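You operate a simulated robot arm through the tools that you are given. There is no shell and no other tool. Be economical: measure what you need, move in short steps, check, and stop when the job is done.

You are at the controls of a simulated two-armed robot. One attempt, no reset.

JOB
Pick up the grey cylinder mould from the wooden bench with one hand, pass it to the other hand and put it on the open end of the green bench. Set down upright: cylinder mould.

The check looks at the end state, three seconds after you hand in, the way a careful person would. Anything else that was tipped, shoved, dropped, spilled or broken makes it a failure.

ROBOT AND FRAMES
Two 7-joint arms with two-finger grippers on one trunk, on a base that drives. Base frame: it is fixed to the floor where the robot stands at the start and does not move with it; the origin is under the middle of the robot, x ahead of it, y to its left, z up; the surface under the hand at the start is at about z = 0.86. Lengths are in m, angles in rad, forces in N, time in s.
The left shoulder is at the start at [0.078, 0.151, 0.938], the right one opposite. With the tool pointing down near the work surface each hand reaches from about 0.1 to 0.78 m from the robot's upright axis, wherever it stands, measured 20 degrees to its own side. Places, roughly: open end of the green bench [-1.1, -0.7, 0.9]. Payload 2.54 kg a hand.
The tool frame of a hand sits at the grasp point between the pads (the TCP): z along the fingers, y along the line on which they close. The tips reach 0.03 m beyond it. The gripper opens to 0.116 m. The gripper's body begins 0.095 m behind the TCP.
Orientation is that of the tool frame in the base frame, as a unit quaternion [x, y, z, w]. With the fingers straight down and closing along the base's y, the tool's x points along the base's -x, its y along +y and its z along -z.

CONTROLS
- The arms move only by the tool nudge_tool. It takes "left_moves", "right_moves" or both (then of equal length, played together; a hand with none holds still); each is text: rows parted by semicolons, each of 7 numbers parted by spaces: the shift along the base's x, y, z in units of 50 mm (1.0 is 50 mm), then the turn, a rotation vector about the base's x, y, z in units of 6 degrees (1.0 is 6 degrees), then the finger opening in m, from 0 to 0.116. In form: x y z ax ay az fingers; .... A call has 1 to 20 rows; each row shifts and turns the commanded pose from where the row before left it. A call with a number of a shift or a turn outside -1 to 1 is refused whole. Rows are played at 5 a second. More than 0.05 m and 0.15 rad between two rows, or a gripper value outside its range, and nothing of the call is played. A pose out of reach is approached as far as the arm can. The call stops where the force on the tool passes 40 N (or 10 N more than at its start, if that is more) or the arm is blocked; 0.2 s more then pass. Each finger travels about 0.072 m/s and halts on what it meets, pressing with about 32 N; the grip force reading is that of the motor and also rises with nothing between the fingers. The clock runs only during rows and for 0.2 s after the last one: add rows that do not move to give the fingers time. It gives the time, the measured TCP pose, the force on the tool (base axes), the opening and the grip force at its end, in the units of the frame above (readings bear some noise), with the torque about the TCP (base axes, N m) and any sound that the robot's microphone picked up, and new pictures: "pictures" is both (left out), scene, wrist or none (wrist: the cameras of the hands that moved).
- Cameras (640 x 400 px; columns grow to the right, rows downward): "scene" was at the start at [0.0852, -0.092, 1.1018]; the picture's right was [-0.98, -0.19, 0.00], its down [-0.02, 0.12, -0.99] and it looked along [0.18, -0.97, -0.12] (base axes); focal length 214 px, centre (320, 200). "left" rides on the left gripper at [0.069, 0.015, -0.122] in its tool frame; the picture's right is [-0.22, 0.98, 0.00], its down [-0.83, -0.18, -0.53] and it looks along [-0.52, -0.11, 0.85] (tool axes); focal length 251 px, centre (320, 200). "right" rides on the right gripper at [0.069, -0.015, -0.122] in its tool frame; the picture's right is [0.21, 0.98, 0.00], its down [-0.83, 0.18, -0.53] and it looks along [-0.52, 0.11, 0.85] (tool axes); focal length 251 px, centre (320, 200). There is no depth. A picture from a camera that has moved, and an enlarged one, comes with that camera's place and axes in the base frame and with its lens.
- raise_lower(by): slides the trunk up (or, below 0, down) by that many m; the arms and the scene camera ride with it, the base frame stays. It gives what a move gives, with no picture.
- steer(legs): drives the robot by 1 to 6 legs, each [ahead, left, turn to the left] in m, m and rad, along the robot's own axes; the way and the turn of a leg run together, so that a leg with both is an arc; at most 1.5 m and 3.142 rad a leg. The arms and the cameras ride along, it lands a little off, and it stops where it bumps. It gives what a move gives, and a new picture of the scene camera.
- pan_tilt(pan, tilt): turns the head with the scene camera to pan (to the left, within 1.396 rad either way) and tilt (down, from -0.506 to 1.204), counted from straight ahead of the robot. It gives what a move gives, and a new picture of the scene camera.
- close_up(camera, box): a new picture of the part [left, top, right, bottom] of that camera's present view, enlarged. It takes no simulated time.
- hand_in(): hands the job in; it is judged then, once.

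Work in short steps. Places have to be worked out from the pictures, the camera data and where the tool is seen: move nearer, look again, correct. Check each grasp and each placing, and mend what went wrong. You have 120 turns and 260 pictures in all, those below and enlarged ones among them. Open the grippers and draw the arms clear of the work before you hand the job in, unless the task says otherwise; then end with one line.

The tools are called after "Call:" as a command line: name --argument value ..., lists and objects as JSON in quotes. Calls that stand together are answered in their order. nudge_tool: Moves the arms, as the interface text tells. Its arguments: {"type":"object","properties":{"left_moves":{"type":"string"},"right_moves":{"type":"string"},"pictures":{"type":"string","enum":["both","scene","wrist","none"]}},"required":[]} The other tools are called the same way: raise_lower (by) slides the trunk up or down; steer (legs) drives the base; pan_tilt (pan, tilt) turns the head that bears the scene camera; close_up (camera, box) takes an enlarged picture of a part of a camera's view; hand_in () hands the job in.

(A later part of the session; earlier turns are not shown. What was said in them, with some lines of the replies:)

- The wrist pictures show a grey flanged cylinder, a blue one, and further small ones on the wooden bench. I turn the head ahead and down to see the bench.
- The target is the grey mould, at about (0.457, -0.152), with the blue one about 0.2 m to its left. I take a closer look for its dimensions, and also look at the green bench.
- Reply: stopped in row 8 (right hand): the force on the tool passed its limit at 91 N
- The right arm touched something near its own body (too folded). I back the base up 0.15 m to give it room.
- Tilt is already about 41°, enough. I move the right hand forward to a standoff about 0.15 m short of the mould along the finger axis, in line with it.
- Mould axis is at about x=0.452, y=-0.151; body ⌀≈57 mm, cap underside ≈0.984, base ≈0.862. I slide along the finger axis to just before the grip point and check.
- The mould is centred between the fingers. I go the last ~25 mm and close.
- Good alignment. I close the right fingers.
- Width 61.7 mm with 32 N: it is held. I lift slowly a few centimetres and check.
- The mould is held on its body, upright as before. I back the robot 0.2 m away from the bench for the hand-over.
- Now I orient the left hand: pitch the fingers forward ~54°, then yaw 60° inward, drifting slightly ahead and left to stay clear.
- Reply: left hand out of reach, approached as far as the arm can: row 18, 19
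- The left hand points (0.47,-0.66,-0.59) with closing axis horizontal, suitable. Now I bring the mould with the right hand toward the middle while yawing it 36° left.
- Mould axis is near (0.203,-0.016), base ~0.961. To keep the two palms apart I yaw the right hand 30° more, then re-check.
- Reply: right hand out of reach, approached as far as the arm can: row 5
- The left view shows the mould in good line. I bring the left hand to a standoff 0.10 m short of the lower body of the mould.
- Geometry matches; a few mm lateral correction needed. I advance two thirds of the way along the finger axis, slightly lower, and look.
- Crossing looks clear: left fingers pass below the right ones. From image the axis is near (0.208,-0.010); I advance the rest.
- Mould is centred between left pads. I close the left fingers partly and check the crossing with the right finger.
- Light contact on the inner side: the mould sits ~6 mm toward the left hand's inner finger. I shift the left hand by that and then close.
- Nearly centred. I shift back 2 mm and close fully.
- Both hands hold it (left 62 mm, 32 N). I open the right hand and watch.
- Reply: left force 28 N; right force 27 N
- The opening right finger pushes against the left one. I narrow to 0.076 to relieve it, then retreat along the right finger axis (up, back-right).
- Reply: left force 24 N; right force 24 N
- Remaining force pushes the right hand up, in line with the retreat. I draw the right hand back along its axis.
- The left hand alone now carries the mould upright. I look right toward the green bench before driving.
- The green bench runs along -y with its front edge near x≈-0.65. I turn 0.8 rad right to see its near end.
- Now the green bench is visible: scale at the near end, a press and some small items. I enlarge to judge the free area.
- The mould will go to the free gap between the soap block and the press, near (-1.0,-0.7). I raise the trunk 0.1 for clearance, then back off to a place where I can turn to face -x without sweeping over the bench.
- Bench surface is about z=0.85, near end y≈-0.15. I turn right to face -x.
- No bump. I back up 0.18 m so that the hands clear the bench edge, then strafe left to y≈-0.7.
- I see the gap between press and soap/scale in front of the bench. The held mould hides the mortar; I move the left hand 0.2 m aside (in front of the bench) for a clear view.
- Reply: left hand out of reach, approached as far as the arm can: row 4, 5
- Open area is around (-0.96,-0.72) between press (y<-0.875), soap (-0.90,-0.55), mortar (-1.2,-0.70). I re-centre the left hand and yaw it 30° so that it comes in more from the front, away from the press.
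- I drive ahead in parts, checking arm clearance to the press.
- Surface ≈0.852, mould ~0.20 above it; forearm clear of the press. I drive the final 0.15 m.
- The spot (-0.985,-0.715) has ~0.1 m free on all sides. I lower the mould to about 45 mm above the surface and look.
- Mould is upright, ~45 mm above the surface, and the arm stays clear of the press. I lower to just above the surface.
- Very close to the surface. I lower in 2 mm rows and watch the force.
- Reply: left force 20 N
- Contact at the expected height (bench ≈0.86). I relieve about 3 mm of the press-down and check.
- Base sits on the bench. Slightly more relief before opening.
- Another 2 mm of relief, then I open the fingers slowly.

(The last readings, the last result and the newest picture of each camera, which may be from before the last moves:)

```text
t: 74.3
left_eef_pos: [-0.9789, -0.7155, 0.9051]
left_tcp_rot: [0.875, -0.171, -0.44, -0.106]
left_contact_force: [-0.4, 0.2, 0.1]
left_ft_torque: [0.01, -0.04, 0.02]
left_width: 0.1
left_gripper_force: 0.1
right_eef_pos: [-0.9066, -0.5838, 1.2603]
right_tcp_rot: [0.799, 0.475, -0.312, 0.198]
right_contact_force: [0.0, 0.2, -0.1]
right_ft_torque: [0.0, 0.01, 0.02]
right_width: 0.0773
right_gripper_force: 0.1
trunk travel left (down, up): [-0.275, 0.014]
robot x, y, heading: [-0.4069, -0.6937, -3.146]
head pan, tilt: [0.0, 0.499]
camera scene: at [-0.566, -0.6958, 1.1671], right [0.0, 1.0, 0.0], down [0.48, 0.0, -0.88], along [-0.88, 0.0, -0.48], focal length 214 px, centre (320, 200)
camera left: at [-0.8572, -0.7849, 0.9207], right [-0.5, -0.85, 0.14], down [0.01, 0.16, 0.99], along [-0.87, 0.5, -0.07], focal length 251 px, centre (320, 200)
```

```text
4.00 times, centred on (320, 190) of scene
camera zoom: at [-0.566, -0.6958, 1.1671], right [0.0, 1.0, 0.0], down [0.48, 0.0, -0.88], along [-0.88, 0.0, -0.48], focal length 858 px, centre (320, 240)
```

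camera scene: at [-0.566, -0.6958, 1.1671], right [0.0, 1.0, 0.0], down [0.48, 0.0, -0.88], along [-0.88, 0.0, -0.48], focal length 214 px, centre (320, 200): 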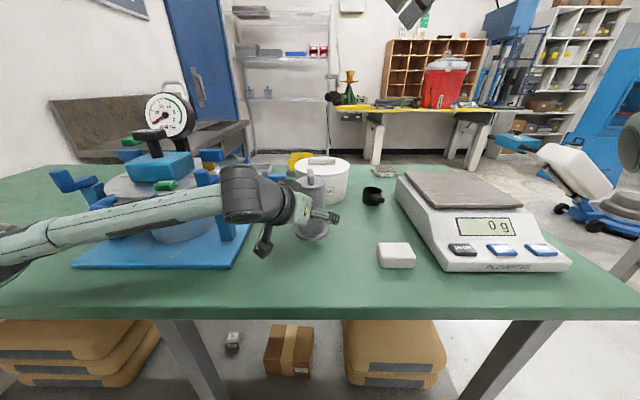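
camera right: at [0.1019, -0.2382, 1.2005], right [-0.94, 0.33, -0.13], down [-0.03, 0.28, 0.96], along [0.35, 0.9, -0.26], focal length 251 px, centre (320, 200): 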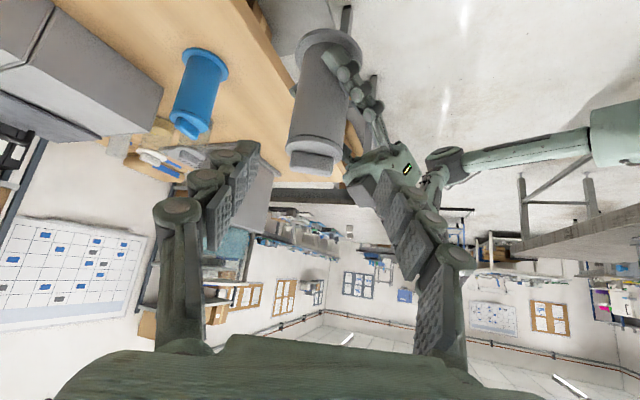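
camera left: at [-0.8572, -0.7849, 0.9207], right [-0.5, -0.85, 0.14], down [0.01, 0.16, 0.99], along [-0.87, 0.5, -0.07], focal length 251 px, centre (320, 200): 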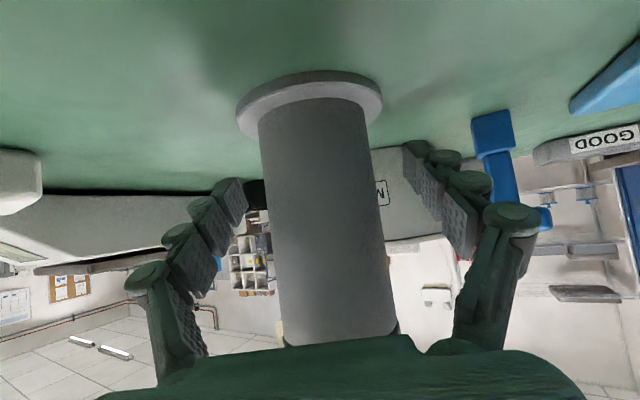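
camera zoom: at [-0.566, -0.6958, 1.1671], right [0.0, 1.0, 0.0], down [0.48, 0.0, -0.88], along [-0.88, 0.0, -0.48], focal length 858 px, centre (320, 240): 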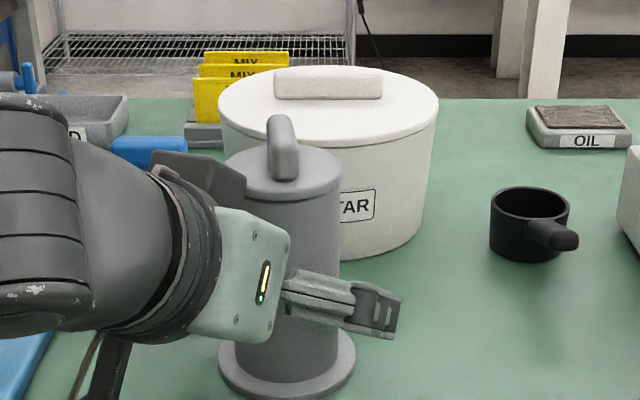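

The mould stands free. I draw the left hand back along its axis, then up.

Call:
nudge_tool --left_moves "0.22 -0.1 0.18 0 0 0 0.104;0.37 -0.17 0.3 0 0 0 0.108;0.37 -0.17 0.3 0 0 0 0.108;0.37 -0.17 0.3 0 0 0 0.108;0.37 -0.15 0.3 0 0 0 0.108;0.4 0 0.6 0 0 0 0.108;0.4 0 0.8 0 0 0 0.108;0.3 0 0.8 0 0 0 0.108;0 0 0 0 0 0 0.108"

Call:
close_up --camera "scene" --box '[240, 120, 440, 280]'

```text
t: 76.3
left_eef_pos: [-0.8394, -0.755, 1.084]
left_tcp_rot: [0.875, -0.171, -0.44, -0.106]
left_contact_force: [-0.2, 0.4, -0.1]
left_ft_torque: [0.02, -0.02, 0.01]
left_width: 0.1078
left_gripper_force: 0.1
right_eef_pos: [-0.9062, -0.5823, 1.2584]
right_tcp_rot: [0.799, 0.475, -0.311, 0.197]
right_contact_force: [-0.1, -0.6, -0.5]
right_ft_torque: [0.03, -0.03, 0.0]
right_width: 0.0772
right_gripper_force: 0.1
trunk travel left (down, up): [-0.275, 0.014]
robot x, y, heading: [-0.4064, -0.6963, -3.14]
head pan, tilt: [0.0, 0.499]
camera scene: at [-0.5661, -0.6959, 1.167], right [0.0, 1.0, 0.0], down [0.48, 0.0, -0.88], along [-0.88, 0.0, -0.48], focal length 214 px, centre (320, 200)
camera left: at [-0.7179, -0.8233, 1.0994], right [-0.5, -0.85, 0.14], down [0.01, 0.16, 0.99], along [-0.87, 0.5, -0.07], focal length 251 px, centre (320, 200)
```

scene: 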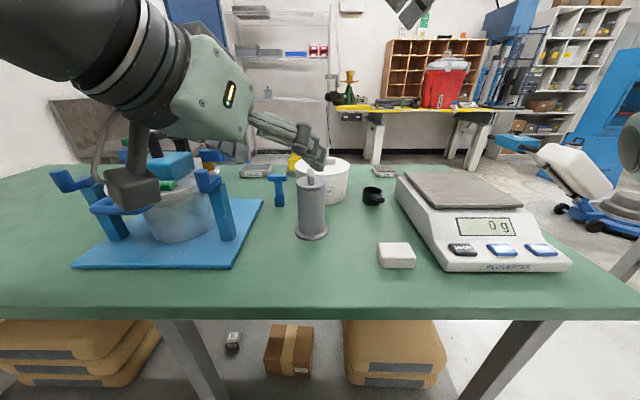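
left: 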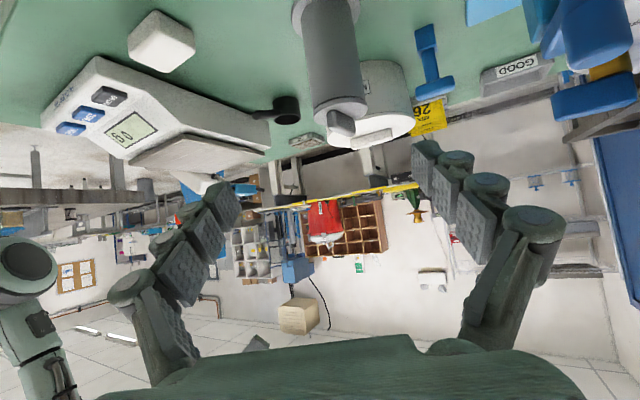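

```text
2.50 times, centred on (340, 200) of scene
camera zoom: at [-0.5661, -0.6959, 1.167], right [0.0, 1.0, 0.0], down [0.48, 0.0, -0.88], along [-0.88, 0.0, -0.48], focal length 536 px, centre (270, 200)
```

zoom: 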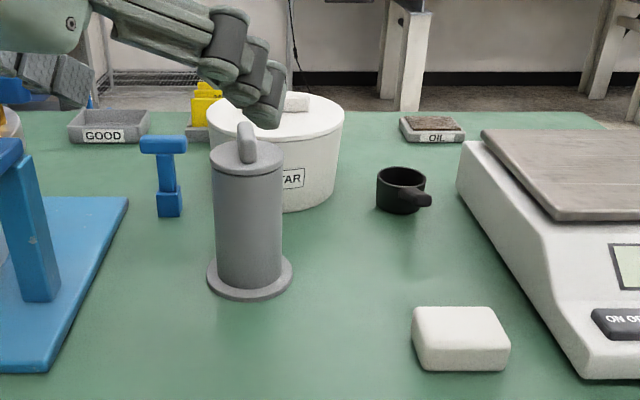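

The mould stands upright in the clear, with nothing disturbed. I open the right gripper and back the robot 0.25 m clear.

Call:
nudge_tool --right_moves "0 0 0 0 0 0 0.1;0 0 0 0 0 0 0.116;0 0 0 0 0 0 0.116" --pictures "none"

Call:
steer --legs '[[-0.25, 0, 0]]'

Call:
close_up --camera "scene" --box '[200, 110, 440, 260]'

```text
t: 77.2
left_eef_pos: [-0.8405, -0.7533, 1.0856]
left_tcp_rot: [0.875, -0.17, -0.44, -0.105]
left_contact_force: [-0.1, 0.0, -0.2]
left_ft_torque: [0.0, 0.0, 0.02]
left_width: 0.1081
left_gripper_force: 0.0
right_eef_pos: [-0.907, -0.5811, 1.2597]
right_tcp_rot: [0.798, 0.475, -0.312, 0.198]
right_contact_force: [0.5, -0.5, 0.5]
right_ft_torque: [0.01, 0.0, 0.02]
right_width: 0.1162
right_gripper_force: 0.1
trunk travel left (down, up): [-0.275, 0.014]
robot x, y, heading: [-0.4096, -0.6958, -3.136]
head pan, tilt: [0.0, 0.499]
```

```text
t: 79.0
left_eef_pos: [-0.5919, -0.753, 1.0847]
left_tcp_rot: [0.875, -0.172, -0.44, -0.105]
left_contact_force: [0.1, 0.8, 0.3]
left_ft_torque: [-0.02, 0.01, -0.01]
left_width: 0.1081
left_gripper_force: 0.1
right_eef_pos: [-0.6589, -0.5815, 1.2598]
right_tcp_rot: [0.799, 0.474, -0.312, 0.197]
right_contact_force: [0.6, 0.3, 0.3]
right_ft_torque: [0.01, 0.05, -0.04]
right_width: 0.116
right_gripper_force: 0.1
trunk travel left (down, up): [-0.275, 0.014]
robot x, y, heading: [-0.1598, -0.6945, 3.139]
head pan, tilt: [0.0, 0.499]
camera scene: at [-0.3181, -0.695, 1.1672], right [0.0, 1.0, 0.0], down [0.48, 0.0, -0.88], along [-0.88, 0.0, -0.48], focal length 214 px, centre (320, 200)
```

scene: 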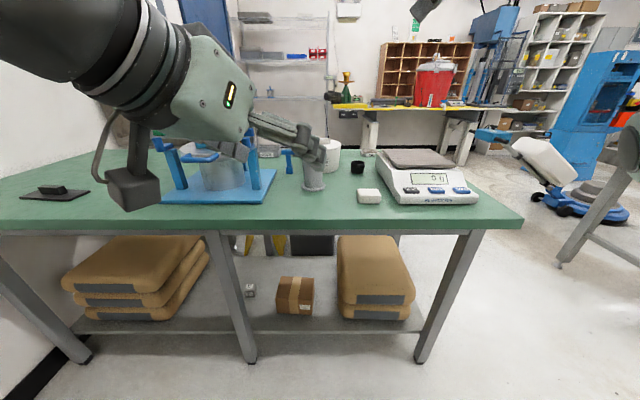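

```text
2.67 times, centred on (320, 185) of scene
camera zoom: at [-0.3181, -0.695, 1.1672], right [0.0, 1.0, 0.0], down [0.48, 0.0, -0.88], along [-0.88, 0.0, -0.48], focal length 572 px, centre (320, 240)
```

zoom: 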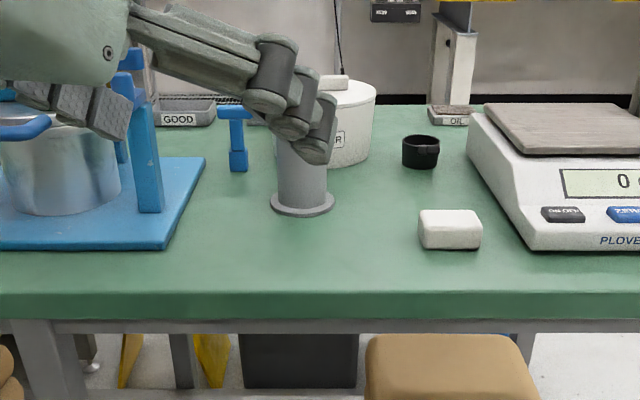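

The mould stands upright and clear on the green bench, the other items are undisturbed, and both hands are empty and drawn back. I hand in.

Call:
hand_in

```text
The job is handed in.
```

The grey cylinder mould was picked up with the right hand, passed to the left, and set down upright on the green bench at about (-0.98, -0.71); reading that gap between the press and the mortar as the "open end" rests on the given coordinates, since the bench's far end is emptier.
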